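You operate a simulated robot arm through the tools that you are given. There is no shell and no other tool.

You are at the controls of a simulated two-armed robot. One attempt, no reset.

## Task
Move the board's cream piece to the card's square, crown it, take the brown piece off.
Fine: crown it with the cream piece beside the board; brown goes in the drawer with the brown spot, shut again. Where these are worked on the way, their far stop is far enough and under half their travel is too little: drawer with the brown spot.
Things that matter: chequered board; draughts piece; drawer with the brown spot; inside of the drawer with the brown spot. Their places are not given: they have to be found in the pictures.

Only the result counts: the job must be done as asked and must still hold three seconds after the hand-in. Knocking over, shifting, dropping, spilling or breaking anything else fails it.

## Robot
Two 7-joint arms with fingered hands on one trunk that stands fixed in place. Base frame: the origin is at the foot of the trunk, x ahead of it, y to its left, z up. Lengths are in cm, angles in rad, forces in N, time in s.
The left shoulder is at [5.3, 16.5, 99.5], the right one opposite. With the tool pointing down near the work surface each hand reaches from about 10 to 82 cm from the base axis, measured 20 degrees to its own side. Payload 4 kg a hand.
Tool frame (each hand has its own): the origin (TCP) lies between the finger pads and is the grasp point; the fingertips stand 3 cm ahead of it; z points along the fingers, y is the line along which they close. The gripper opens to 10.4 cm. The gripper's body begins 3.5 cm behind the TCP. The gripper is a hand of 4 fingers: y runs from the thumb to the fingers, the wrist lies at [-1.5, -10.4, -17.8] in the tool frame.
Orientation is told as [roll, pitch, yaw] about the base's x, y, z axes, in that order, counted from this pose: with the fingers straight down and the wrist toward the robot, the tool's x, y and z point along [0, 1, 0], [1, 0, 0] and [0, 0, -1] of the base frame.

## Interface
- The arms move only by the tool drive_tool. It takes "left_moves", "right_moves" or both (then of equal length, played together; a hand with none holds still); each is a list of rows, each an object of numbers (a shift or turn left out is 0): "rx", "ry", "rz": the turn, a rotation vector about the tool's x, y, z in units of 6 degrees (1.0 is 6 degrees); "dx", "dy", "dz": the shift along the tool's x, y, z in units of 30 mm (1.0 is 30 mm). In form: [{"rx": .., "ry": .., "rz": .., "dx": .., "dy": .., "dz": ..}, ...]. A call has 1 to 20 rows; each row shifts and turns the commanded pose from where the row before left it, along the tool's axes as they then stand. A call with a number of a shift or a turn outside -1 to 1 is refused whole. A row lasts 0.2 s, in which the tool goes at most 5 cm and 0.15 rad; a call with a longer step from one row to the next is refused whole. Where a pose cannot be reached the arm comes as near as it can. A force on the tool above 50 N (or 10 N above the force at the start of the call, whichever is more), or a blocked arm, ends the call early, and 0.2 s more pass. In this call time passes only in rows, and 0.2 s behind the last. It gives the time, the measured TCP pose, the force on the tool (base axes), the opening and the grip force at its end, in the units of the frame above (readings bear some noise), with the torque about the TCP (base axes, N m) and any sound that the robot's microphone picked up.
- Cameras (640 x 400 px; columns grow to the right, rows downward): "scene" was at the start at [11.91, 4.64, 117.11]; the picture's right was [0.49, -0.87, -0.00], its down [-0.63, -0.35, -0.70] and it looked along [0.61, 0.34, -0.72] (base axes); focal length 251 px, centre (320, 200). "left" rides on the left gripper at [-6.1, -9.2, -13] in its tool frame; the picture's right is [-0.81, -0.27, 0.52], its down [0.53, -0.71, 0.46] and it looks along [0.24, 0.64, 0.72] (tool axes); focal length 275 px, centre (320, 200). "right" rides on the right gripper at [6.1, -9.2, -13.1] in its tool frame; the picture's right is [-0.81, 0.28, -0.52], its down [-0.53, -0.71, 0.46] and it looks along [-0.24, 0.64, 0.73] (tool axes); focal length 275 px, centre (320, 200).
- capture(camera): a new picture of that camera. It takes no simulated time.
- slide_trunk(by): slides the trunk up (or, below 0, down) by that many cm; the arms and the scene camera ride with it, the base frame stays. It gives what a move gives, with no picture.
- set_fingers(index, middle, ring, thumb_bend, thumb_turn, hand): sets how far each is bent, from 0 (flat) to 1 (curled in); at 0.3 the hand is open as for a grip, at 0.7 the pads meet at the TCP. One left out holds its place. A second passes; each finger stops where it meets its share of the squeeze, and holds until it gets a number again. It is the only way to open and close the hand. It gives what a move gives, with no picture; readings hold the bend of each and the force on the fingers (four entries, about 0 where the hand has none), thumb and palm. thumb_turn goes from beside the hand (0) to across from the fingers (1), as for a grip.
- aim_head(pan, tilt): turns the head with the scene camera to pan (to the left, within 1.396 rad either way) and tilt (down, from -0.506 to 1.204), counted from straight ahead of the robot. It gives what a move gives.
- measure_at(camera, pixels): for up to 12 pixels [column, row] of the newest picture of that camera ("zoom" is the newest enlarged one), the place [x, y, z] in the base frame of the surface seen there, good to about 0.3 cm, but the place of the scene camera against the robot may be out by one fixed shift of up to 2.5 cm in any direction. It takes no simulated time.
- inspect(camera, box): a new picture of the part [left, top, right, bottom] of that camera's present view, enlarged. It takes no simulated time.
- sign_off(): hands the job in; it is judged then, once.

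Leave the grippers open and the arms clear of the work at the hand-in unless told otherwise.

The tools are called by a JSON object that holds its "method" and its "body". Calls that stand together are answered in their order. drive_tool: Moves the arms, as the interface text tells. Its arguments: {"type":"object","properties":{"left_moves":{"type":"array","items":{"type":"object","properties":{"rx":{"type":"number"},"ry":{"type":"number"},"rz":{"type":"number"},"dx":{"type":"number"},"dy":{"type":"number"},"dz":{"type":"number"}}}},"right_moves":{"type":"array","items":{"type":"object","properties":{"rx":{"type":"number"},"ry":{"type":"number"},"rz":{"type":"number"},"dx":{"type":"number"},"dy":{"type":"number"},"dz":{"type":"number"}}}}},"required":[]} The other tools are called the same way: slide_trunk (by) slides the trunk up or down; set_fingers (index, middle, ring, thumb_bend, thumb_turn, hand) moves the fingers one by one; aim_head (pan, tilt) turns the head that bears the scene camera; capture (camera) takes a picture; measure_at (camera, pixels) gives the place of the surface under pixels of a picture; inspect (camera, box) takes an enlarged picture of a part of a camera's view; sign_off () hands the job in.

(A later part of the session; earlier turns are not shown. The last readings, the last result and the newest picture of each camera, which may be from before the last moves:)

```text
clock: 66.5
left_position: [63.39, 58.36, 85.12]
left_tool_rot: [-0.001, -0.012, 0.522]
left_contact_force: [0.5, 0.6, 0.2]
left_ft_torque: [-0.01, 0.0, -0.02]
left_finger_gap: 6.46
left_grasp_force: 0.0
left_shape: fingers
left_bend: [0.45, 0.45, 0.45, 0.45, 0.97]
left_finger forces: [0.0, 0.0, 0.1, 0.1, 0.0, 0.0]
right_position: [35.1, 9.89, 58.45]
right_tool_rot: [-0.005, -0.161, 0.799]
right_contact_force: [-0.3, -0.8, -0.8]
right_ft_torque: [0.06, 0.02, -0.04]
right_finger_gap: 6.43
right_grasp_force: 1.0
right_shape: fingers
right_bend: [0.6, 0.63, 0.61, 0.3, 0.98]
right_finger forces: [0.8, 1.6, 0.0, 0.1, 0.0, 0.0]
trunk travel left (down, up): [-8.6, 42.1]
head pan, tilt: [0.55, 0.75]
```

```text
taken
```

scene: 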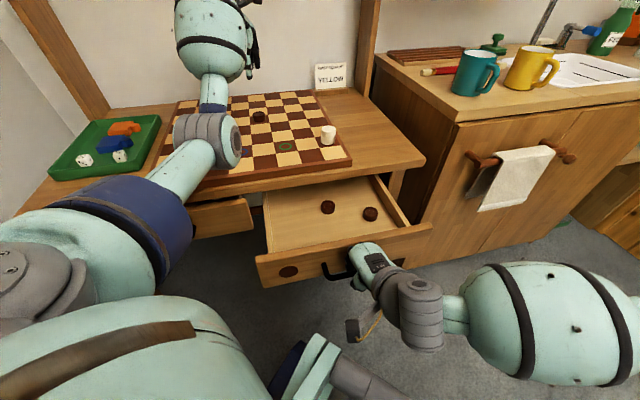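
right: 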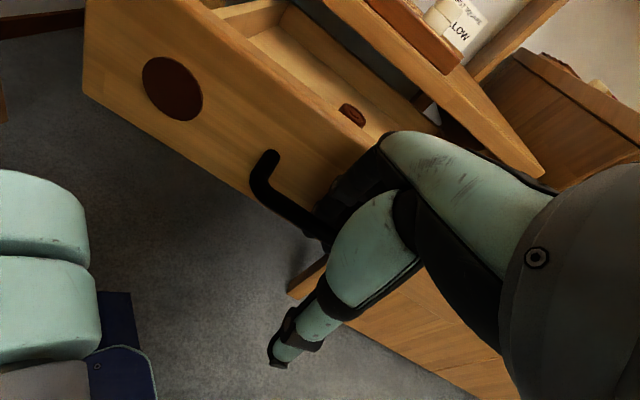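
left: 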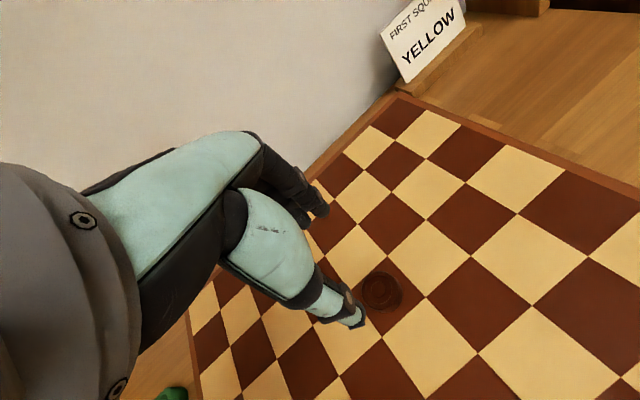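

Index and middle lightly touch the drawer face from behind (0.8 and 1.6 N). I curl them slightly more to sit between bar and face, then lift along the fingers.

{"method": "set_fingers", "body": {"hand": "right", "index": 0.64, "middle": 0.65, "ring": 0.64}}

{"method": "drive_tool", "body": {"right_moves": [{"dz": -0.15}, {"dz": -0.2}]}}

{"method": "capture", "body": {"camera": "right"}}

```text
clock: 67.5
left_position: [63.43, 58.15, 85.02]
left_tool_rot: [0.0, -0.012, 0.524]
left_contact_force: [0.1, 0.0, -0.2]
left_ft_torque: [-0.04, 0.0, 0.04]
left_finger_gap: 6.47
left_grasp_force: 0.1
left_shape: fingers
left_bend: [0.45, 0.45, 0.45, 0.45, 0.97]
left_finger forces: [0.0, 0.0, 0.0, 0.0, 0.1, 0.1]
right_position: [35.12, 10.0, 58.35]
right_tool_rot: [-0.004, -0.16, 0.799]
right_contact_force: [0.6, 0.0, -0.5]
right_ft_torque: [0.05, -0.05, -0.04]
right_finger_gap: 6.13
right_grasp_force: 1.5
right_shape: fingers
right_bend: [0.62, 0.65, 0.63, 0.3, 0.98]
right_finger forces: [1.7, 0.7, 0.4, 0.0, 0.0, 0.0]
trunk travel left (down, up): [-8.6, 42.1]
head pan, tilt: [0.55, 0.75]
```

```text
clock: 68.1
left_position: [63.48, 58.2, 84.95]
left_tool_rot: [0.001, -0.01, 0.523]
left_contact_force: [-0.5, 0.6, -0.4]
left_ft_torque: [-0.02, -0.05, 0.02]
left_finger_gap: 6.44
left_grasp_force: 0.0
left_shape: fingers
left_bend: [0.45, 0.45, 0.45, 0.45, 0.97]
left_finger forces: [0.0, 0.0, 0.1, 0.0, 0.1, 0.1]
right_position: [35.1, 9.81, 59.17]
right_tool_rot: [-0.003, -0.155, 0.798]
right_contact_force: [1.1, 0.3, -16.8]
right_ft_torque: [0.05, 0.28, 0.02]
right_finger_gap: 6.25
right_grasp_force: 9.6
right_shape: fingers
right_bend: [0.62, 0.66, 0.62, 0.3, 0.98]
right_finger forces: [2.6, 12.7, 2.9, 0.1, 0.0, 0.0]
trunk travel left (down, up): [-8.6, 42.1]
head pan, tilt: [0.55, 0.75]
```

```text
taken
```

right: 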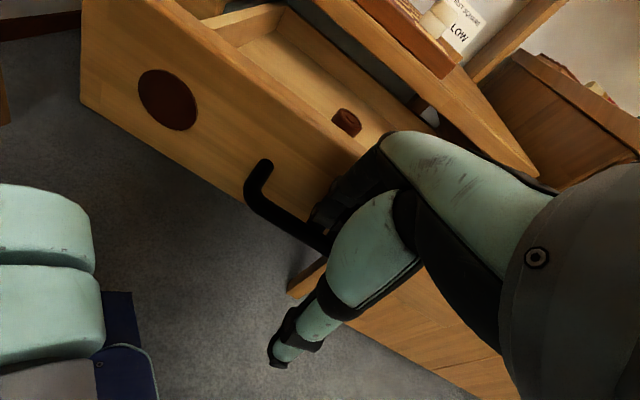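

Lifting caught with -17 N: the fingertips are still curled under the bar. I go back down 0.8 cm to relieve that and open the fingers to 0.57.

{"method": "drive_tool", "body": {"right_moves": [{"dz": 0.15}, {"dz": 0.12}]}}

{"method": "set_fingers", "body": {"hand": "right", "index": 0.57, "middle": 0.59, "ring": 0.57}}

{"method": "inspect", "body": {"camera": "right", "box": [220, 130, 420, 330]}}

{"method": "measure_at", "body": {"camera": "right", "pixels": [[265, 165], [252, 190], [275, 215], [300, 235], [318, 245], [320, 205], [330, 195], [340, 185], [300, 180], [340, 150]]}}

```text
clock: 68.7
left_position: [63.43, 58.23, 85.01]
left_tool_rot: [0.001, -0.012, 0.523]
left_contact_force: [0.1, -0.9, -0.9]
left_ft_torque: [0.02, -0.03, -0.04]
left_finger_gap: 6.46
left_grasp_force: 0.0
left_shape: fingers
left_bend: [0.45, 0.45, 0.45, 0.45, 0.97]
left_finger forces: [0.0, 0.1, 0.0, 0.0, 0.0, 0.1]
right_position: [35.17, 10.05, 58.66]
right_tool_rot: [-0.005, -0.167, 0.799]
right_contact_force: [0.0, -1.0, 3.3]
right_ft_torque: [0.17, -0.2, -0.04]
right_finger_gap: 6.18
right_grasp_force: 3.7
right_shape: fingers
right_bend: [0.62, 0.65, 0.62, 0.3, 0.98]
right_finger forces: [1.4, 5.5, 0.9, 0.1, 0.0, 0.0]
trunk travel left (down, up): [-8.6, 42.1]
head pan, tilt: [0.55, 0.75]
```

```text
clock: 69.7
left_position: [63.43, 58.12, 85.01]
left_tool_rot: [-0.001, -0.012, 0.524]
left_contact_force: [0.5, 0.2, 0.1]
left_ft_torque: [-0.02, -0.02, -0.03]
left_finger_gap: 6.46
left_grasp_force: 0.0
left_shape: fingers
left_bend: [0.45, 0.45, 0.45, 0.45, 0.97]
left_finger forces: [0.0, 0.0, 0.1, 0.0, 0.1, 0.1]
right_position: [35.07, 10.04, 58.51]
right_tool_rot: [-0.003, -0.162, 0.799]
right_contact_force: [0.2, 0.9, 1.0]
right_ft_torque: [0.0, 0.0, -0.01]
right_finger_gap: 6.9
right_grasp_force: 0.1
right_shape: fingers
right_bend: [0.56, 0.59, 0.56, 0.3, 0.98]
right_finger forces: [0.1, 0.1, 0.0, 0.1, 0.0, 0.0]
trunk travel left (down, up): [-8.6, 42.1]
head pan, tilt: [0.55, 0.75]
```

```text
2.00 times, centred on (320, 230) of right
```

zoom: 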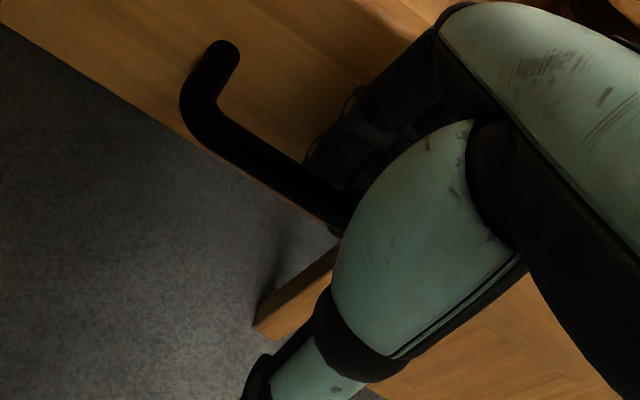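

```text
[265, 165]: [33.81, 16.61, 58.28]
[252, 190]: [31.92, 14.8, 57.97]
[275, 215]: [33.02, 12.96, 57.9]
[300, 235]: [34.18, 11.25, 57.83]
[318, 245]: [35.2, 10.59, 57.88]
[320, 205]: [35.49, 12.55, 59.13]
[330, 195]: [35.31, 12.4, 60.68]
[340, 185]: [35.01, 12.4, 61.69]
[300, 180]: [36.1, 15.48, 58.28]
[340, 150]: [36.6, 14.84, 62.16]
```

All finger forces are now zero: the fingers stand between the bar (about 32.5) and the face (36.3). I lift slowly.

{"method": "drive_tool", "body": {"right_moves": [{"dz": -0.15}, {"dz": -0.2}]}}

```text
clock: 70.3
left_position: [63.46, 58.23, 85.07]
left_tool_rot: [0.001, -0.011, 0.524]
left_contact_force: [0.1, 0.1, 0.8]
left_ft_torque: [-0.02, -0.07, -0.03]
left_finger_gap: 6.47
left_grasp_force: 0.0
left_shape: fingers
left_bend: [0.45, 0.45, 0.45, 0.45, 0.97]
left_finger forces: [0.2, 0.0, 0.0, 0.1, 0.0, 0.1]
right_position: [34.95, 9.94, 59.58]
right_tool_rot: [-0.006, -0.16, 0.8]
right_contact_force: [1.5, 0.4, -2.8]
right_ft_torque: [0.03, 0.04, -0.01]
right_finger_gap: 7.0
right_grasp_force: 2.2
right_shape: fingers
right_bend: [0.56, 0.58, 0.56, 0.3, 0.98]
right_finger forces: [0.2, 3.6, 0.1, 0.0, 0.0, 0.0]
trunk travel left (down, up): [-8.6, 42.1]
head pan, tilt: [0.55, 0.75]
```

The middle finger still brushes the bar (3.6 N). I open it a little more (0.54) and lift again.

{"method": "set_fingers", "body": {"hand": "right", "index": 0.54, "middle": 0.54, "ring": 0.54}}

{"method": "drive_tool", "body": {"right_moves": [{"dz": -0.2}, {"dz": -0.2}]}}

```text
clock: 71.3
left_position: [63.46, 58.16, 85.0]
left_tool_rot: [0.001, -0.014, 0.524]
left_contact_force: [-0.1, -0.2, 0.5]
left_ft_torque: [0.0, 0.0, 0.01]
left_finger_gap: 6.44
left_grasp_force: 0.0
left_shape: fingers
left_bend: [0.45, 0.45, 0.45, 0.45, 0.97]
left_finger forces: [0.2, 0.0, 0.0, 0.0, 0.0, 0.0]
right_position: [34.97, 9.96, 59.63]
right_tool_rot: [-0.004, -0.161, 0.799]
right_contact_force: [-1.8, -1.2, 0.7]
right_ft_torque: [0.04, -0.07, -0.04]
right_finger_gap: 7.23
right_grasp_force: 1.4
right_shape: fingers
right_bend: [0.54, 0.54, 0.54, 0.3, 0.98]
right_finger forces: [0.0, 1.9, 0.0, 0.0, 0.0, 0.1]
trunk travel left (down, up): [-8.6, 42.1]
head pan, tilt: [0.55, 0.75]
```

```text
clock: 71.9
left_position: [63.46, 58.29, 84.96]
left_tool_rot: [0.0, -0.013, 0.524]
left_contact_force: [0.2, -0.2, -0.5]
left_ft_torque: [0.02, -0.02, 0.0]
left_finger_gap: 6.44
left_grasp_force: 0.0
left_shape: fingers
left_bend: [0.45, 0.45, 0.45, 0.45, 0.97]
left_finger forces: [0.1, 0.0, 0.0, 0.0, 0.0, 0.1]
right_position: [34.76, 9.73, 60.94]
right_tool_rot: [-0.002, -0.161, 0.798]
right_contact_force: [0.7, -0.5, 0.7]
right_ft_torque: [0.0, 0.0, 0.02]
right_finger_gap: 7.22
right_grasp_force: 0.0
right_shape: fingers
right_bend: [0.54, 0.54, 0.54, 0.3, 0.98]
right_finger forces: [0.0, 0.0, 0.1, 0.1, 0.1, 0.0]
trunk travel left (down, up): [-8.6, 42.1]
head pan, tilt: [0.55, 0.75]
```

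Free now. I lift the right hand another 9 cm clear of the drawer.

{"method": "drive_tool", "body": {"right_moves": [{"dz": -0.4}, {"dz": -0.5}, {"dz": -0.5}, {"dz": -0.5}, {"dz": -0.5}, {"dz": -0.6}]}}

{"method": "capture", "body": {"camera": "scene"}}

{"method": "capture", "body": {"camera": "right"}}

```text
clock: 73.3
left_position: [63.4, 58.23, 85.08]
left_tool_rot: [0.0, -0.012, 0.524]
left_contact_force: [0.1, -0.3, 0.3]
left_ft_torque: [-0.02, -0.01, 0.01]
left_finger_gap: 6.44
left_grasp_force: 0.1
left_shape: fingers
left_bend: [0.45, 0.45, 0.45, 0.45, 0.97]
left_finger forces: [0.0, 0.1, 0.0, 0.0, 0.0, 0.0]
right_position: [33.79, 8.62, 69.56]
right_tool_rot: [-0.006, -0.162, 0.799]
right_contact_force: [-0.5, 0.9, -0.5]
right_ft_torque: [-0.03, 0.04, -0.03]
right_finger_gap: 7.24
right_grasp_force: 0.0
right_shape: fingers
right_bend: [0.54, 0.54, 0.54, 0.3, 0.98]
right_finger forces: [0.0, 0.0, 0.1, 0.1, 0.1, 0.0]
trunk travel left (down, up): [-8.6, 42.1]
head pan, tilt: [0.55, 0.75]
```

```text
taken
```

scene: 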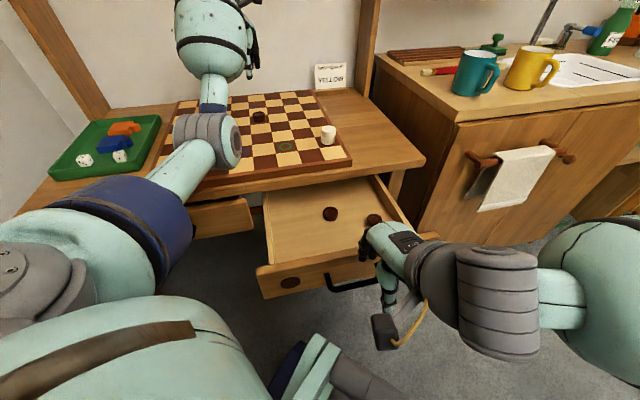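

```text
taken
```

right: 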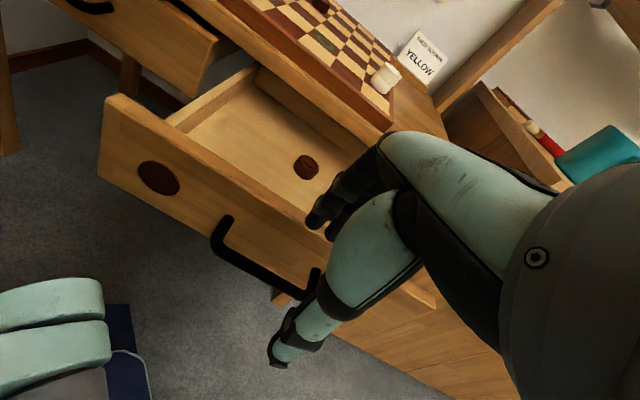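

The right hand is clear above the handle. I move it about 15 cm to the robot's right and slightly up, so the left hand has room over the drawer.

{"method": "drive_tool", "body": {"right_moves": [{"dx": -0.8, "dz": -0.2}, {"dx": -0.8, "dz": -0.2}, {"dx": -0.8, "dz": -0.2}, {"dx": -0.8, "dz": -0.2}, {"dx": -0.8, "dz": -0.2}, {"dx": -0.8, "dz": -0.2}]}}

{"method": "capture", "body": {"camera": "scene"}}

{"method": "capture", "body": {"camera": "left"}}

{"method": "capture", "body": {"camera": "right"}}

```text
clock: 74.7
left_position: [63.42, 58.21, 85.01]
left_tool_rot: [0.001, -0.012, 0.525]
left_contact_force: [-0.6, -0.4, 0.2]
left_ft_torque: [0.01, 0.0, -0.01]
left_finger_gap: 6.45
left_grasp_force: 0.0
left_shape: fingers
left_bend: [0.45, 0.45, 0.45, 0.45, 0.97]
left_finger forces: [0.0, 0.0, 0.0, 0.0, 0.0, 0.1]
right_position: [43.66, -1.64, 73.27]
right_tool_rot: [-0.004, -0.162, 0.8]
right_contact_force: [-0.6, 0.7, 1.2]
right_ft_torque: [0.04, 0.01, -0.02]
right_finger_gap: 7.22
right_grasp_force: 0.1
right_shape: fingers
right_bend: [0.54, 0.54, 0.54, 0.3, 0.98]
right_finger forces: [0.0, 0.1, 0.0, 0.1, 0.1, 0.0]
trunk travel left (down, up): [-8.6, 42.1]
head pan, tilt: [0.55, 0.75]
```

```text
taken
```

scene: 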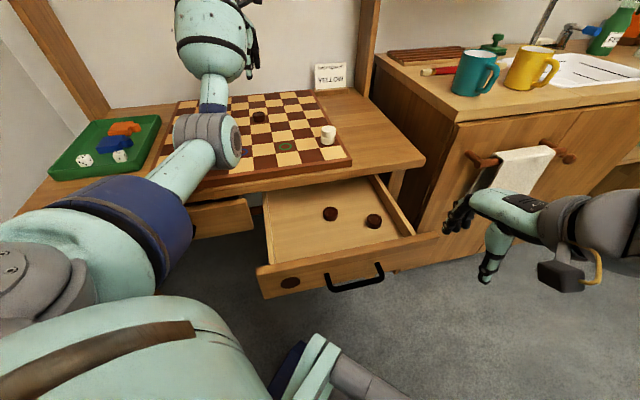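

```text
taken
```

left: 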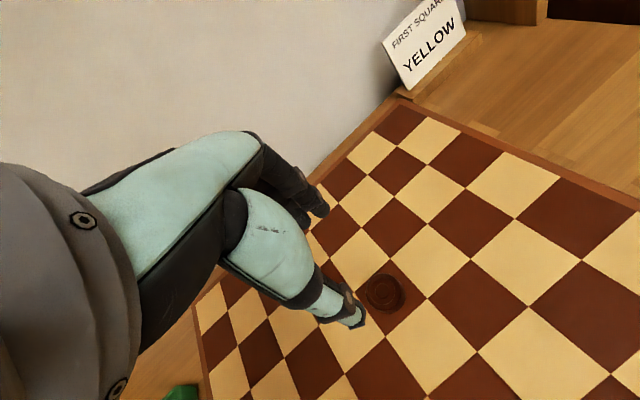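

```text
taken
```

right: 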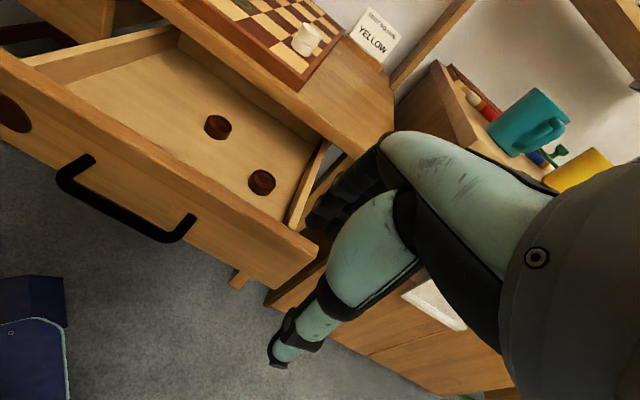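

The drawer is open and unobstructed, with two brown pieces in its right half and the left half empty. I measure the drawer floor, the inner pieces, the walls and the left elbow height.

{"method": "measure_at", "body": {"camera": "scene", "pixels": [[290, 215], [285, 240], [330, 213], [373, 220], [310, 250], [345, 240], [268, 235], [400, 215], [300, 260], [208, 145], [225, 160], [190, 155]]}}

{"method": "measure_at", "body": {"camera": "right", "pixels": [[218, 125], [262, 180], [150, 110], [130, 90], [200, 170], [150, 160], [60, 70], [130, 40], [110, 170], [230, 230], [175, 75]]}}

```text
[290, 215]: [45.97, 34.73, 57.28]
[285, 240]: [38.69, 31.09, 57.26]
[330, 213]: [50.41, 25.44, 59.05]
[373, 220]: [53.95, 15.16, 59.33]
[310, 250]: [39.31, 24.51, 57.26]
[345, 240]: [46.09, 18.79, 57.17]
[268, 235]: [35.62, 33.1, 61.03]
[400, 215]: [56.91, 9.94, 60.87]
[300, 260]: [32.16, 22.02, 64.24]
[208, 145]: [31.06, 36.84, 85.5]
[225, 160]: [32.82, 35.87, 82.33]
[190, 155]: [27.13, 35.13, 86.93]
```

```text
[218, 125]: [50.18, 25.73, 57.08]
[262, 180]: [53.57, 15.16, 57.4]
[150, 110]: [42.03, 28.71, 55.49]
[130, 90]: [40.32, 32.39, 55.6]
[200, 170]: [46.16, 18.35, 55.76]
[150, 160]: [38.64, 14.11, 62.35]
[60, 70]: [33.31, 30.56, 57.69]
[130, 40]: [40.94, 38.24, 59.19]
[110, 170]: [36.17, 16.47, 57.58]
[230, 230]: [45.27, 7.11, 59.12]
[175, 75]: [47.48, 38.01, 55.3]
```

Drawer floor is at z 55.5, the inner pieces are at (50.2, 25.7) and (53.6, 15.2), and the area near (40, 27) is empty. Now I measure the brown piece on the board under the left hand, at left (385,293).

{"method": "inspect", "body": {"camera": "left", "box": [310, 230, 470, 350]}}

{"method": "measure_at", "body": {"camera": "left", "pixels": [[384, 291], [372, 291], [396, 291], [384, 280], [384, 302]]}}

```text
3.33 times, centred on (390, 290) of left
```

zoom: 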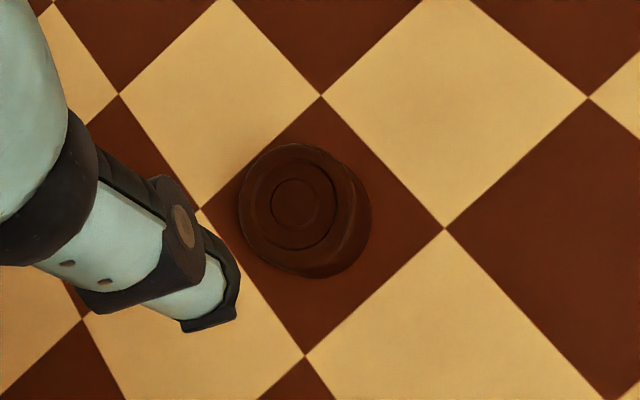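

```text
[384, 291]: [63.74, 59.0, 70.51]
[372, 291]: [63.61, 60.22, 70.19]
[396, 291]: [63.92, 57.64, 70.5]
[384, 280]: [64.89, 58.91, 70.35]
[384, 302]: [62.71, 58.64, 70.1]
```

The brown piece's centre is about (63.65, 58.85). I shift the left hand slightly to put it between thumb and fingers and lower to about z 74.

{"method": "drive_tool", "body": {"left_moves": [{"dx": 0.16, "dy": 0.257}, {"dz": 0.6}, {"dz": 0.6}, {"dz": 0.6}, {"dz": 0.6}, {"dz": 0.6}, {"dz": 0.4}, {"dz": 0.25}]}}

{"method": "inspect", "body": {"camera": "left", "box": [270, 170, 430, 290]}}

{"method": "capture", "body": {"camera": "scene"}}

```text
clock: 76.5
left_position: [63.94, 58.95, 74.07]
left_tool_rot: [-0.001, -0.013, 0.524]
left_contact_force: [0.6, -1.1, -0.3]
left_ft_torque: [-0.02, 0.0, 0.02]
left_finger_gap: 6.46
left_grasp_force: 0.0
left_shape: fingers
left_bend: [0.45, 0.45, 0.45, 0.45, 0.97]
left_finger forces: [0.0, 0.1, 0.0, 0.1, 0.1, 0.0]
right_position: [43.72, -1.74, 73.3]
right_tool_rot: [-0.006, -0.162, 0.8]
right_contact_force: [-0.9, 0.5, 0.2]
right_ft_torque: [0.0, 0.0, 0.02]
right_finger_gap: 7.24
right_grasp_force: 0.1
right_shape: fingers
right_bend: [0.54, 0.54, 0.54, 0.3, 0.98]
right_finger forces: [0.0, 0.1, 0.1, 0.1, 0.1, 0.0]
trunk travel left (down, up): [-8.6, 42.1]
head pan, tilt: [0.55, 0.75]
```

```text
3.33 times, centred on (350, 230) of left
```

zoom: 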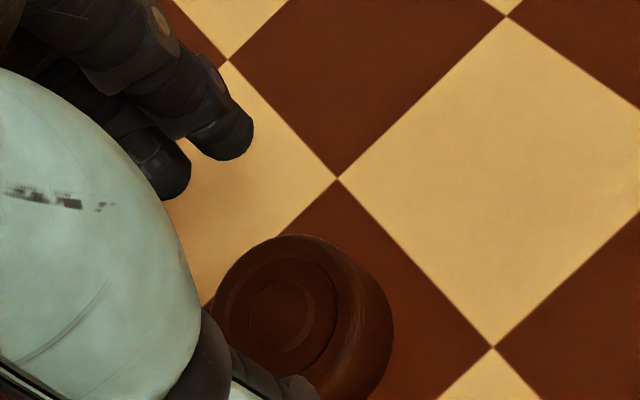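

```text
taken
```

scene: 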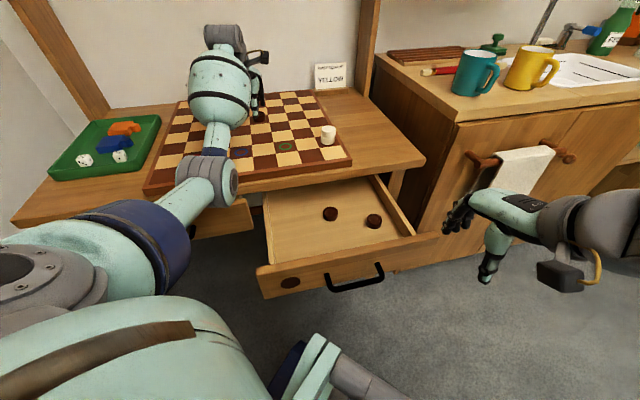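

The piece lies 0.2 cm toward the thumb from the tool axis, which is good. I lower to z 72 and close to 0.6.

{"method": "drive_tool", "body": {"left_moves": [{"dz": 0.3}, {"dz": 0.25}, {"dz": 0.12}]}}

{"method": "set_fingers", "body": {"hand": "left", "index": 0.6, "middle": 0.6, "ring": 0.58, "thumb_bend": 0.6}}

{"method": "inspect", "body": {"camera": "left", "box": [270, 170, 430, 290]}}

```text
clock: 77.3
left_position: [63.98, 59.09, 72.04]
left_tool_rot: [0.0, -0.012, 0.523]
left_contact_force: [0.3, -0.4, -0.4]
left_ft_torque: [0.03, 0.01, 0.01]
left_finger_gap: 6.43
left_grasp_force: 0.0
left_shape: fingers
left_bend: [0.45, 0.45, 0.45, 0.45, 0.97]
left_finger forces: [0.0, 0.1, 0.1, 0.0, 0.1, 0.0]
right_position: [43.63, -1.64, 73.38]
right_tool_rot: [-0.006, -0.163, 0.8]
right_contact_force: [-0.4, -0.6, 0.1]
right_ft_torque: [-0.02, 0.01, 0.01]
right_finger_gap: 7.25
right_grasp_force: 0.1
right_shape: fingers
right_bend: [0.54, 0.54, 0.54, 0.3, 0.98]
right_finger forces: [0.0, 0.0, 0.1, 0.1, 0.0, 0.0]
trunk travel left (down, up): [-8.6, 42.1]
head pan, tilt: [0.55, 0.75]
```

```text
clock: 78.3
left_position: [64.0, 58.99, 72.09]
left_tool_rot: [0.0, -0.014, 0.522]
left_contact_force: [-0.5, 0.2, -0.3]
left_ft_torque: [0.01, -0.04, -0.01]
left_finger_gap: 3.27
left_grasp_force: 2.6
left_shape: fingers
left_bend: [0.58, 0.59, 0.57, 0.57, 0.97]
left_finger forces: [1.2, 0.9, 0.0, 0.0, 2.5, 0.0]
right_position: [43.64, -1.7, 73.28]
right_tool_rot: [-0.006, -0.161, 0.799]
right_contact_force: [-0.1, -0.9, -0.1]
right_ft_torque: [-0.02, 0.01, 0.0]
right_finger_gap: 7.23
right_grasp_force: 0.0
right_shape: fingers
right_bend: [0.54, 0.54, 0.54, 0.3, 0.98]
right_finger forces: [0.0, 0.0, 0.0, 0.0, 0.1, 0.0]
trunk travel left (down, up): [-8.6, 42.1]
head pan, tilt: [0.55, 0.75]
```

```text
3.33 times, centred on (350, 230) of left
```

zoom: 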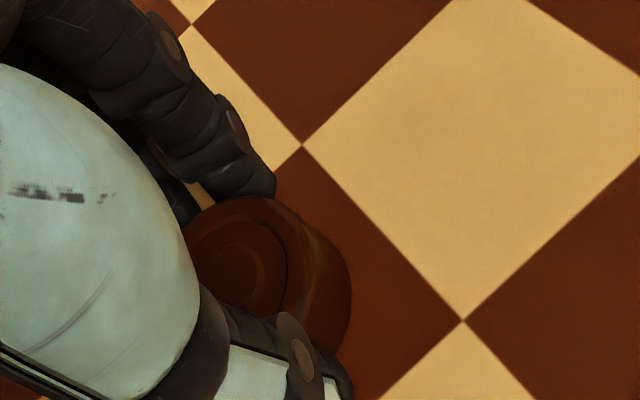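

Good even contact (1.2 and 0.9 N against 2.5 N on the thumb). I squeeze to 0.66 and lift the brown piece about 12 cm.

{"method": "set_fingers", "body": {"hand": "left", "index": 0.66, "middle": 0.66, "thumb_bend": 0.66}}

{"method": "drive_tool", "body": {"left_moves": [{"dz": -0.15}, {"dz": -0.3}, {"dz": -0.5}, {"dz": -0.6}, {"dz": -0.6}, {"dz": -0.6}, {"dz": -0.6}, {"dz": -0.6}]}}

{"method": "capture", "body": {"camera": "left"}}

{"method": "capture", "body": {"camera": "scene"}}

```text
clock: 79.3
left_position: [64.02, 59.11, 72.09]
left_tool_rot: [0.001, -0.013, 0.524]
left_contact_force: [-0.1, 0.5, -0.4]
left_ft_torque: [-0.03, 0.01, 0.03]
left_finger_gap: 3.06
left_grasp_force: 7.9
left_shape: fingers
left_bend: [0.6, 0.62, 0.57, 0.58, 0.96]
left_finger forces: [4.0, 3.5, 0.0, 0.2, 7.8, 0.0]
right_position: [43.81, -1.78, 73.25]
right_tool_rot: [-0.005, -0.163, 0.799]
right_contact_force: [0.4, 0.2, 0.5]
right_ft_torque: [0.01, 0.01, -0.02]
right_finger_gap: 7.23
right_grasp_force: 0.2
right_shape: fingers
right_bend: [0.54, 0.54, 0.54, 0.3, 0.98]
right_finger forces: [0.0, 0.0, 0.1, 0.0, 0.0, 0.0]
trunk travel left (down, up): [-8.6, 42.1]
head pan, tilt: [0.55, 0.75]
```

```text
clock: 81.1
left_position: [64.01, 58.94, 84.07]
left_tool_rot: [0.001, -0.012, 0.524]
left_contact_force: [0.3, 0.3, -0.4]
left_ft_torque: [0.0, 0.0, 0.04]
left_finger_gap: 3.06
left_grasp_force: 7.3
left_shape: fingers
left_bend: [0.6, 0.62, 0.57, 0.58, 0.96]
left_finger forces: [3.8, 3.4, 0.0, 0.1, 7.6, 0.0]
right_position: [43.73, -1.76, 73.42]
right_tool_rot: [-0.005, -0.162, 0.8]
right_contact_force: [0.3, 0.7, -0.4]
right_ft_torque: [-0.02, -0.01, 0.01]
right_finger_gap: 7.23
right_grasp_force: 0.1
right_shape: fingers
right_bend: [0.54, 0.54, 0.54, 0.3, 0.98]
right_finger forces: [0.0, 0.0, 0.1, 0.0, 0.1, 0.1]
trunk travel left (down, up): [-8.6, 42.1]
head pan, tilt: [0.55, 0.75]
```

```text
taken
```

left: 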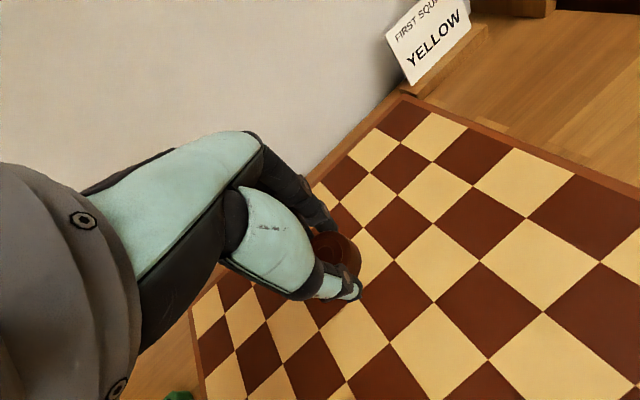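

```text
taken
```

scene: 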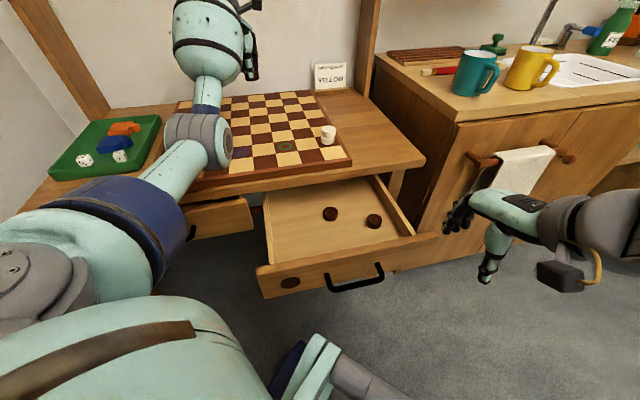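

The brown piece is held firmly and off the board. I carry it toward the robot, over the empty left part of the open drawer, keeping z about 84.

{"method": "drive_tool", "body": {"left_moves": [{"dx": -0.353, "dy": -0.822}, {"dx": -0.353, "dy": -0.822}, {"dx": -0.353, "dy": -0.822}, {"dx": -0.353, "dy": -0.822}, {"dx": -0.353, "dy": -0.822}, {"dx": -0.353, "dy": -0.822}, {"dx": -0.353, "dy": -0.822}, {"dx": -0.353, "dy": -0.822}, {"dx": -0.353, "dy": -0.822}, {"dx": -0.353, "dy": -0.822}, {"dx": -0.353, "dy": -0.822}, {"dx": -0.353, "dy": -0.822}]}}

{"method": "capture", "body": {"camera": "left"}}

{"method": "capture", "body": {"camera": "scene"}}

```text
clock: 83.7
left_position: [44.48, 33.13, 83.49]
left_tool_rot: [0.001, -0.014, 0.526]
left_contact_force: [0.4, -0.2, -0.4]
left_ft_torque: [-0.01, 0.02, -0.02]
left_finger_gap: 3.03
left_grasp_force: 7.7
left_shape: fingers
left_bend: [0.6, 0.62, 0.57, 0.58, 0.96]
left_finger forces: [3.9, 3.5, 0.1, 0.1, 7.4, 0.0]
right_position: [43.69, -1.73, 73.42]
right_tool_rot: [-0.006, -0.163, 0.799]
right_contact_force: [-0.9, 0.0, -0.3]
right_ft_torque: [0.0, 0.04, -0.01]
right_finger_gap: 7.26
right_grasp_force: 0.1
right_shape: fingers
right_bend: [0.54, 0.54, 0.54, 0.3, 0.98]
right_finger forces: [0.1, 0.0, 0.0, 0.0, 0.0, 0.0]
trunk travel left (down, up): [-8.6, 42.1]
head pan, tilt: [0.55, 0.75]
```

```text
taken
```

left: 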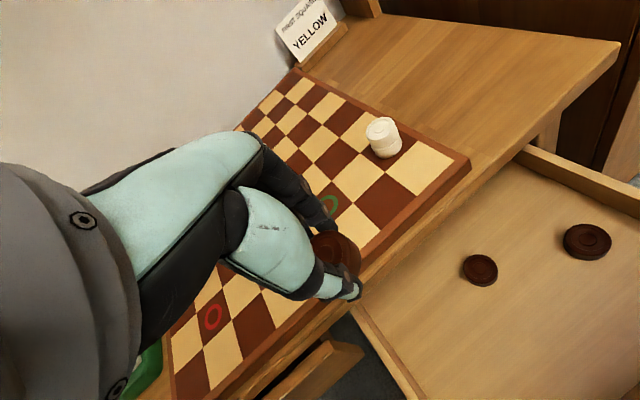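

```text
taken
```

scene: 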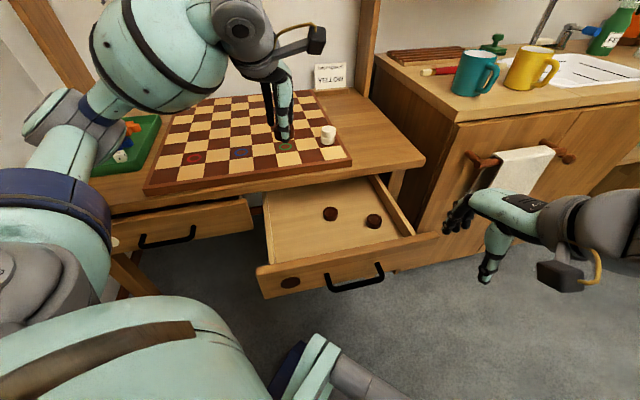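

The hand is at (44.5, 33.1, 83.5), at the table's front edge. The left elbow has swung out near the tray in the picture, so I check its height and the drawer positions.

{"method": "measure_at", "body": {"camera": "scene", "pixels": [[60, 115], [40, 130], [75, 140], [90, 115], [120, 155], [100, 170], [70, 190], [150, 60], [135, 100]]}}

{"method": "measure_at", "body": {"camera": "left", "pixels": [[480, 270], [588, 241], [400, 370], [450, 350], [360, 330], [370, 375], [500, 350], [560, 330], [440, 290]]}}

```text
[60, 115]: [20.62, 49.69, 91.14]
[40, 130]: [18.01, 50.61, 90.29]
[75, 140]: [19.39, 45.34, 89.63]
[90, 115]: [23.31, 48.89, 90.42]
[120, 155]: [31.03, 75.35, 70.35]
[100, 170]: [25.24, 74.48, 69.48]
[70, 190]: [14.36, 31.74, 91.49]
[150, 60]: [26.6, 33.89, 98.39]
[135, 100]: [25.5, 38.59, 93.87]
```

```text
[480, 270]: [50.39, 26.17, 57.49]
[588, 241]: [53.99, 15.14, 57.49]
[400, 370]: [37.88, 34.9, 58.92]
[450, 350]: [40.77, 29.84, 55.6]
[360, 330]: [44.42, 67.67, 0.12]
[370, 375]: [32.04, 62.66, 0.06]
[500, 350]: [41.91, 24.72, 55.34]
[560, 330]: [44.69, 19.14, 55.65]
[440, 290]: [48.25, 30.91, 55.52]
```

The elbow is at z about 88, well above the tray. I move the last 7 cm to above (40.2, 27.2) and start down in steps to about z 70.

{"method": "drive_tool", "body": {"left_moves": [{"dx": -0.333, "dy": -0.741}, {"dx": -0.333, "dy": -0.741}, {"dx": -0.333, "dy": -0.741}, {"dz": 0.6}, {"dz": 0.7}, {"dz": 0.7}, {"dz": 0.7}, {"dz": 0.7}, {"dz": 0.7}]}}

{"method": "capture", "body": {"camera": "left"}}

{"method": "capture", "body": {"camera": "scene"}}

```text
clock: 85.7
left_position: [40.43, 27.28, 71.12]
left_tool_rot: [0.002, -0.012, 0.526]
left_contact_force: [-0.2, -0.7, -0.2]
left_ft_torque: [0.01, -0.01, 0.0]
left_finger_gap: 3.02
left_grasp_force: 7.9
left_shape: fingers
left_bend: [0.6, 0.62, 0.57, 0.58, 0.96]
left_finger forces: [3.9, 3.6, 0.0, 0.0, 7.3, 0.0]
right_position: [43.68, -1.7, 73.26]
right_tool_rot: [-0.006, -0.161, 0.799]
right_contact_force: [0.6, -0.1, -0.4]
right_ft_torque: [0.0, -0.01, 0.03]
right_finger_gap: 7.26
right_grasp_force: 0.1
right_shape: fingers
right_bend: [0.54, 0.54, 0.54, 0.3, 0.98]
right_finger forces: [0.0, 0.0, 0.0, 0.1, 0.1, 0.0]
trunk travel left (down, up): [-8.6, 42.1]
head pan, tilt: [0.55, 0.75]
```

```text
taken
```

left: 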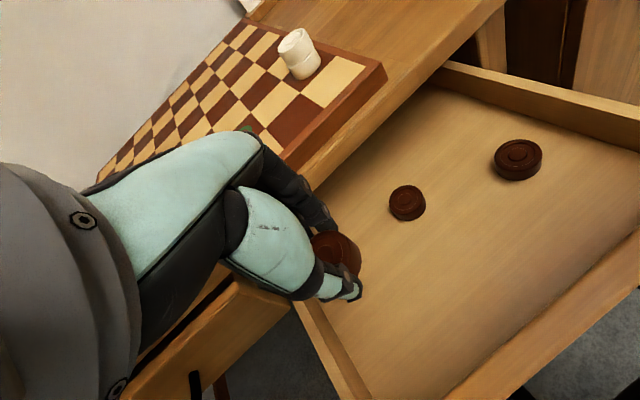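

```text
taken
```

scene: 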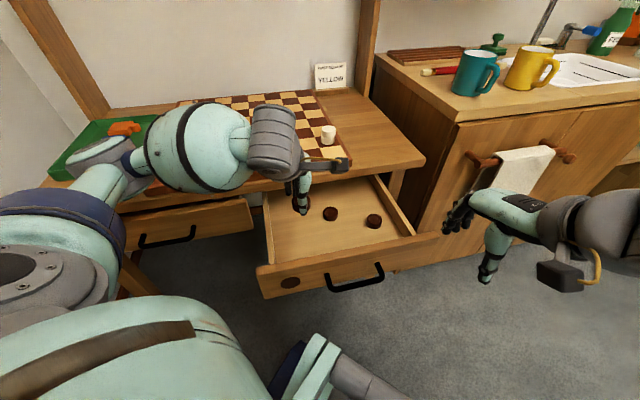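

The hand came down to z 71.1 without trouble. The left elbow joint now shows near (100,150), so I check its height against the tray before continuing.

{"method": "measure_at", "body": {"camera": "scene", "pixels": [[100, 150], [85, 165], [115, 165], [140, 160], [190, 185], [100, 190], [120, 130], [300, 210], [272, 165]]}}

{"method": "inspect", "body": {"camera": "scene", "box": [40, 90, 260, 230]}}

```text
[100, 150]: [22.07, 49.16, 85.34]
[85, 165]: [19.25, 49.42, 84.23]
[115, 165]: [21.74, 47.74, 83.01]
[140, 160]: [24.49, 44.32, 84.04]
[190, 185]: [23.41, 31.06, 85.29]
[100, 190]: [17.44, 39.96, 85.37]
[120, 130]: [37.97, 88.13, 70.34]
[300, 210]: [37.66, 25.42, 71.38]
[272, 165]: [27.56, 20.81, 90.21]
```

```text
2.86 times, centred on (150, 160) of scene
```

zoom: 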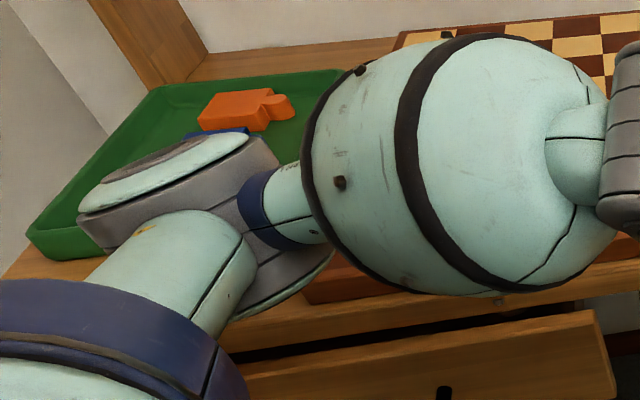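

The elbow is at about z 83 and in front of the table edge, not over the tray, so it is clear. I continue down to about z 62 and look.

{"method": "drive_tool", "body": {"left_moves": [{"dz": 0.6}, {"dz": 0.6}, {"dz": 0.6}, {"dz": 0.6}, {"dz": 0.5}]}}

{"method": "capture", "body": {"camera": "left"}}

{"method": "inspect", "body": {"camera": "scene", "box": [40, 90, 440, 310]}}

```text
clock: 86.9
left_position: [40.54, 27.31, 62.48]
left_tool_rot: [-0.002, -0.014, 0.524]
left_contact_force: [0.3, 0.1, 0.3]
left_ft_torque: [0.04, -0.01, -0.01]
left_finger_gap: 3.04
left_grasp_force: 7.2
left_shape: fingers
left_bend: [0.6, 0.62, 0.57, 0.58, 0.96]
left_finger forces: [3.9, 3.7, 0.0, 0.1, 7.2, 0.0]
right_position: [43.67, -1.79, 73.22]
right_tool_rot: [-0.004, -0.161, 0.799]
right_contact_force: [1.2, 0.3, 0.2]
right_ft_torque: [0.03, -0.06, 0.01]
right_finger_gap: 7.24
right_grasp_force: 0.0
right_shape: fingers
right_bend: [0.54, 0.54, 0.54, 0.3, 0.98]
right_finger forces: [0.0, 0.0, 0.1, 0.0, 0.0, 0.0]
trunk travel left (down, up): [-8.6, 42.1]
head pan, tilt: [0.55, 0.75]
```

```text
taken
```

left: 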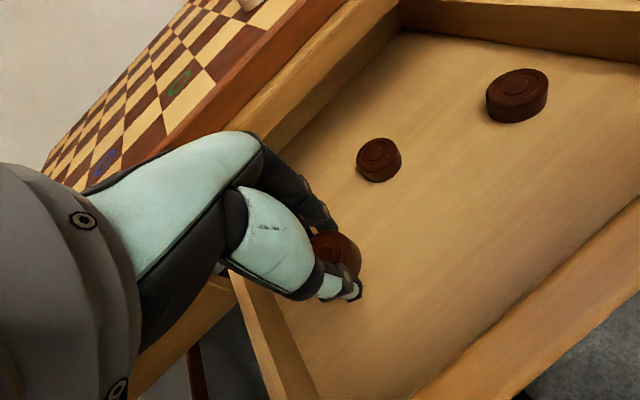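

```text
1.60 times, centred on (240, 200) of scene
```

zoom: 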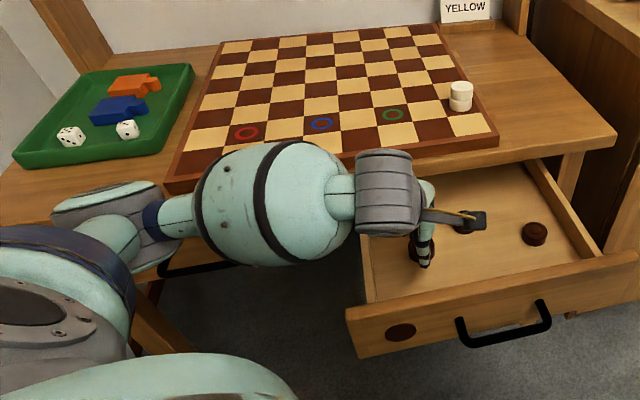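

The hand is inside the drawer region at z 62.5, piece held. I check the elbow's clearance from the table front before the last 3 cm.

{"method": "measure_at", "body": {"camera": "scene", "pixels": [[105, 200], [130, 195], [120, 235], [140, 225], [80, 200], [200, 230], [230, 235], [250, 240]]}}

{"method": "measure_at", "body": {"camera": "left", "pixels": [[333, 247], [340, 240], [385, 230], [379, 155], [300, 350], [260, 330], [420, 330], [350, 340]]}}

```text
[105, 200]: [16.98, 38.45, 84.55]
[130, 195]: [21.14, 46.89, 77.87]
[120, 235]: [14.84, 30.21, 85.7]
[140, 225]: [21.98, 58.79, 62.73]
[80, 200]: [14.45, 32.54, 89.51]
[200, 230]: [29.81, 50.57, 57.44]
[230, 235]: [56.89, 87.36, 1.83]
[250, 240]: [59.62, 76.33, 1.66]
```

```text
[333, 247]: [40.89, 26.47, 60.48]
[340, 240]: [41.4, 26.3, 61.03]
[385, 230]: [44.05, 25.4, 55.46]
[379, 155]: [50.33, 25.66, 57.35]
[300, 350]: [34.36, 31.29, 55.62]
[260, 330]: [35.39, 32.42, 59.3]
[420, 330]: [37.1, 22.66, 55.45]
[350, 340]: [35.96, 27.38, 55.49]
```

The elbow stays more than 8 cm in front of the table edge. I lower 3 cm, then in tiny steps until the piece touches the drawer floor.

{"method": "drive_tool", "body": {"left_moves": [{"dz": 0.4}, {"dz": 0.35}, {"dz": 0.25}]}}

{"method": "inspect", "body": {"camera": "left", "box": [240, 150, 440, 400]}}

```text
clock: 87.7
left_position: [40.5, 27.37, 59.41]
left_tool_rot: [-0.003, -0.013, 0.524]
left_contact_force: [-0.8, 0.2, 0.2]
left_ft_torque: [0.04, 0.0, 0.03]
left_finger_gap: 3.03
left_grasp_force: 7.3
left_shape: fingers
left_bend: [0.6, 0.62, 0.57, 0.58, 0.96]
left_finger forces: [3.8, 3.6, 0.0, 0.1, 7.2, 0.0]
right_position: [43.67, -1.58, 73.1]
right_tool_rot: [-0.005, -0.162, 0.798]
right_contact_force: [-0.2, 0.1, 0.2]
right_ft_torque: [0.0, 0.03, 0.01]
right_finger_gap: 7.23
right_grasp_force: 0.0
right_shape: fingers
right_bend: [0.54, 0.54, 0.54, 0.3, 0.98]
right_finger forces: [0.0, 0.0, 0.0, 0.0, 0.1, 0.0]
trunk travel left (down, up): [-8.6, 42.1]
head pan, tilt: [0.55, 0.75]
```

```text
1.60 times, centred on (340, 275) of left
```

zoom: 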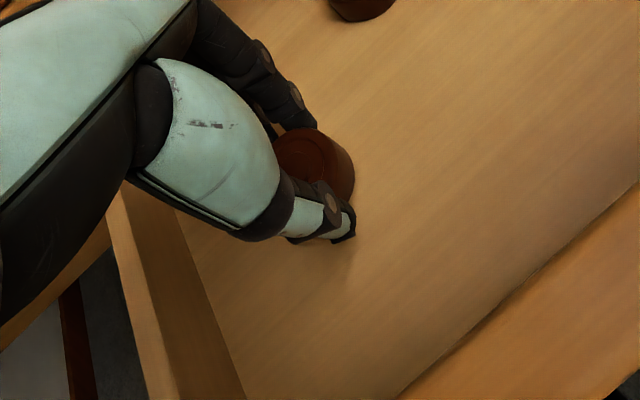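

The piece is just above the drawer floor. I lower in small steps of about 0.1–0.15 cm.

{"method": "drive_tool", "body": {"left_moves": [{"dz": 0.05}, {"dz": 0.05}]}}

```text
clock: 88.3
left_position: [40.5, 27.34, 59.22]
left_tool_rot: [0.0, -0.012, 0.524]
left_contact_force: [-0.2, -0.2, -1.0]
left_ft_torque: [0.02, -0.02, -0.03]
left_finger_gap: 3.03
left_grasp_force: 7.5
left_shape: fingers
left_bend: [0.6, 0.62, 0.57, 0.58, 0.96]
left_finger forces: [4.0, 3.6, 0.0, 0.1, 7.3, 0.1]
right_position: [43.57, -1.79, 73.32]
right_tool_rot: [-0.005, -0.162, 0.799]
right_contact_force: [0.6, -0.2, 0.6]
right_ft_torque: [-0.01, 0.0, 0.02]
right_finger_gap: 7.25
right_grasp_force: 0.0
right_shape: fingers
right_bend: [0.54, 0.54, 0.54, 0.3, 0.98]
right_finger forces: [0.0, 0.1, 0.0, 0.0, 0.0, 0.0]
trunk travel left (down, up): [-8.6, 42.1]
head pan, tilt: [0.55, 0.75]
```

No contact yet at z 59.22, so I take another small step down.

{"method": "drive_tool", "body": {"left_moves": [{"dz": 0.04}, {"dz": 0.04}]}}

```text
clock: 88.9
left_position: [40.54, 27.45, 59.02]
left_tool_rot: [-0.002, -0.016, 0.526]
left_contact_force: [0.7, 0.1, 5.6]
left_ft_torque: [0.0, 0.08, 0.0]
left_finger_gap: 3.01
left_grasp_force: 8.4
left_shape: fingers
left_bend: [0.6, 0.62, 0.57, 0.58, 0.96]
left_finger forces: [4.0, 4.0, 0.1, 0.0, 8.0, 0.1]
right_position: [43.56, -1.79, 73.35]
right_tool_rot: [-0.006, -0.162, 0.8]
right_contact_force: [-0.2, 0.2, 0.1]
right_ft_torque: [0.01, -0.04, 0.0]
right_finger_gap: 7.24
right_grasp_force: 0.1
right_shape: fingers
right_bend: [0.54, 0.54, 0.54, 0.3, 0.98]
right_finger forces: [0.0, 0.0, 0.1, 0.0, 0.1, 0.1]
trunk travel left (down, up): [-8.6, 42.1]
head pan, tilt: [0.55, 0.75]
```

The piece rests on the drawer floor (5.6 N up). I release by opening the fingers to 0.45.

{"method": "set_fingers", "body": {"hand": "left", "index": 0.45, "middle": 0.45, "ring": 0.45, "thumb_bend": 0.45}}

{"method": "drive_tool", "body": {"left_moves": [{"dz": -0.15}, {"dz": -0.3}, {"dz": -0.5}, {"dz": -0.6}, {"dz": -0.6}, {"dz": -0.6}, {"dz": -0.6}, {"dz": -0.6}]}}

{"method": "capture", "body": {"camera": "left"}}

{"method": "capture", "body": {"camera": "scene"}}

```text
clock: 89.9
left_position: [40.55, 27.34, 58.97]
left_tool_rot: [0.001, -0.011, 0.524]
left_contact_force: [0.4, -0.2, 0.3]
left_ft_torque: [0.03, 0.01, -0.03]
left_finger_gap: 6.45
left_grasp_force: 0.0
left_shape: fingers
left_bend: [0.45, 0.45, 0.45, 0.45, 0.97]
left_finger forces: [0.1, 0.1, 0.0, 0.1, 0.0, 0.1]
right_position: [43.59, -1.73, 73.34]
right_tool_rot: [-0.005, -0.162, 0.8]
right_contact_force: [0.1, -0.1, -0.4]
right_ft_torque: [0.0, 0.01, 0.01]
right_finger_gap: 7.22
right_grasp_force: 0.0
right_shape: fingers
right_bend: [0.54, 0.54, 0.54, 0.3, 0.98]
right_finger forces: [0.0, 0.0, 0.0, 0.0, 0.0, 0.0]
trunk travel left (down, up): [-8.6, 42.1]
head pan, tilt: [0.55, 0.75]
```

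```text
clock: 91.7
left_position: [40.59, 27.46, 70.91]
left_tool_rot: [0.0, -0.011, 0.525]
left_contact_force: [0.0, -0.5, 0.4]
left_ft_torque: [-0.01, 0.01, 0.0]
left_finger_gap: 6.47
left_grasp_force: 0.0
left_shape: fingers
left_bend: [0.45, 0.45, 0.45, 0.45, 0.97]
left_finger forces: [0.0, 0.0, 0.0, 0.1, 0.0, 0.0]
right_position: [43.75, -1.68, 73.43]
right_tool_rot: [-0.006, -0.162, 0.799]
right_contact_force: [0.0, -0.2, 0.1]
right_ft_torque: [0.0, 0.02, 0.01]
right_finger_gap: 7.24
right_grasp_force: 0.0
right_shape: fingers
right_bend: [0.54, 0.54, 0.54, 0.3, 0.98]
right_finger forces: [0.0, 0.1, 0.0, 0.0, 0.0, 0.0]
trunk travel left (down, up): [-8.6, 42.1]
head pan, tilt: [0.55, 0.75]
```

```text
taken
```

left: 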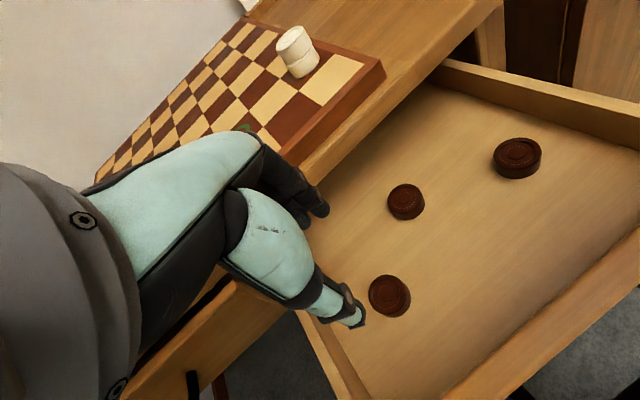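

```text
taken
```

scene: 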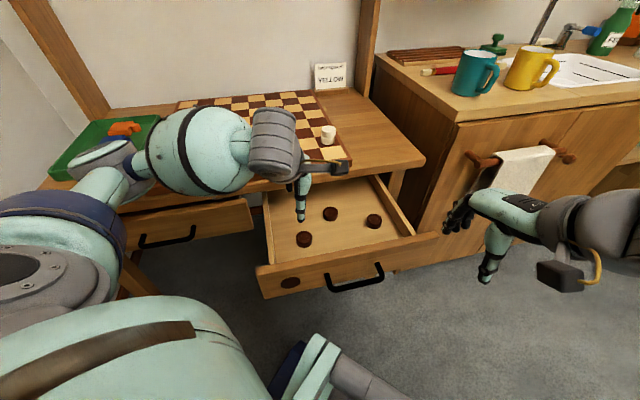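

The brown piece lies flat in the drawer with the other two undisturbed. Next I clear the left arm: up 12 cm, then 19 cm to the left above the table's front edge.

{"method": "drive_tool", "body": {"left_moves": [{"dz": -0.8}, {"dz": -0.8}, {"dz": -0.8}, {"dz": -0.8}, {"dz": -0.8}, {"dx": 0.8, "dy": 0.122}, {"dx": 0.8, "dy": 0.122}, {"dx": 0.8, "dy": 0.122}, {"dx": 0.8, "dy": 0.122}, {"dx": 0.8, "dy": 0.122}, {"dx": 0.8, "dy": 0.122}, {"dx": 0.8, "dy": 0.122}, {"dx": 0.8, "dy": 0.122}]}}

{"method": "capture", "body": {"camera": "scene"}}

{"method": "capture", "body": {"camera": "right"}}

```text
clock: 94.5
left_position: [33.25, 45.3, 82.85]
left_tool_rot: [-0.001, -0.015, 0.524]
left_contact_force: [0.1, 0.8, -0.3]
left_ft_torque: [0.02, 0.0, 0.01]
left_finger_gap: 6.46
left_grasp_force: 0.0
left_shape: fingers
left_bend: [0.45, 0.45, 0.45, 0.45, 0.97]
left_finger forces: [0.0, 0.0, 0.0, 0.0, 0.1, 0.0]
right_position: [43.64, -1.76, 73.32]
right_tool_rot: [-0.005, -0.164, 0.8]
right_contact_force: [0.2, 0.2, 0.3]
right_ft_torque: [-0.02, 0.03, 0.0]
right_finger_gap: 7.22
right_grasp_force: 0.0
right_shape: fingers
right_bend: [0.54, 0.54, 0.54, 0.3, 0.98]
right_finger forces: [0.0, 0.0, 0.0, 0.0, 0.0, 0.0]
trunk travel left (down, up): [-8.6, 42.1]
head pan, tilt: [0.55, 0.75]
```

```text
taken
```

scene: 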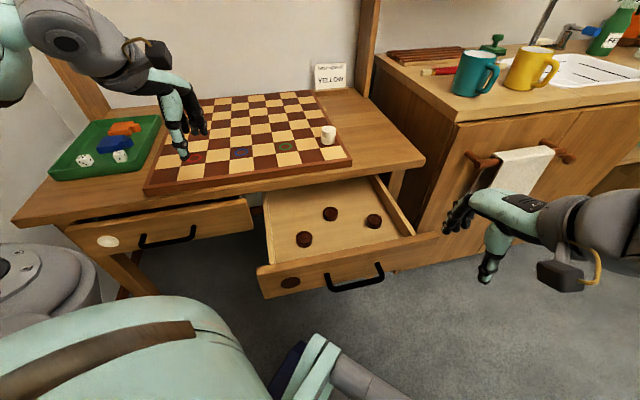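

```text
taken
```

right: 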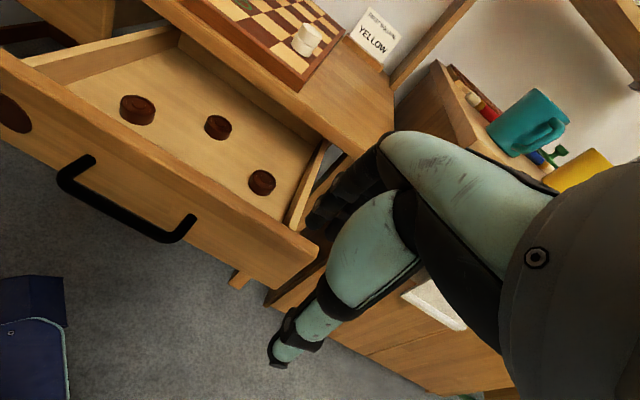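

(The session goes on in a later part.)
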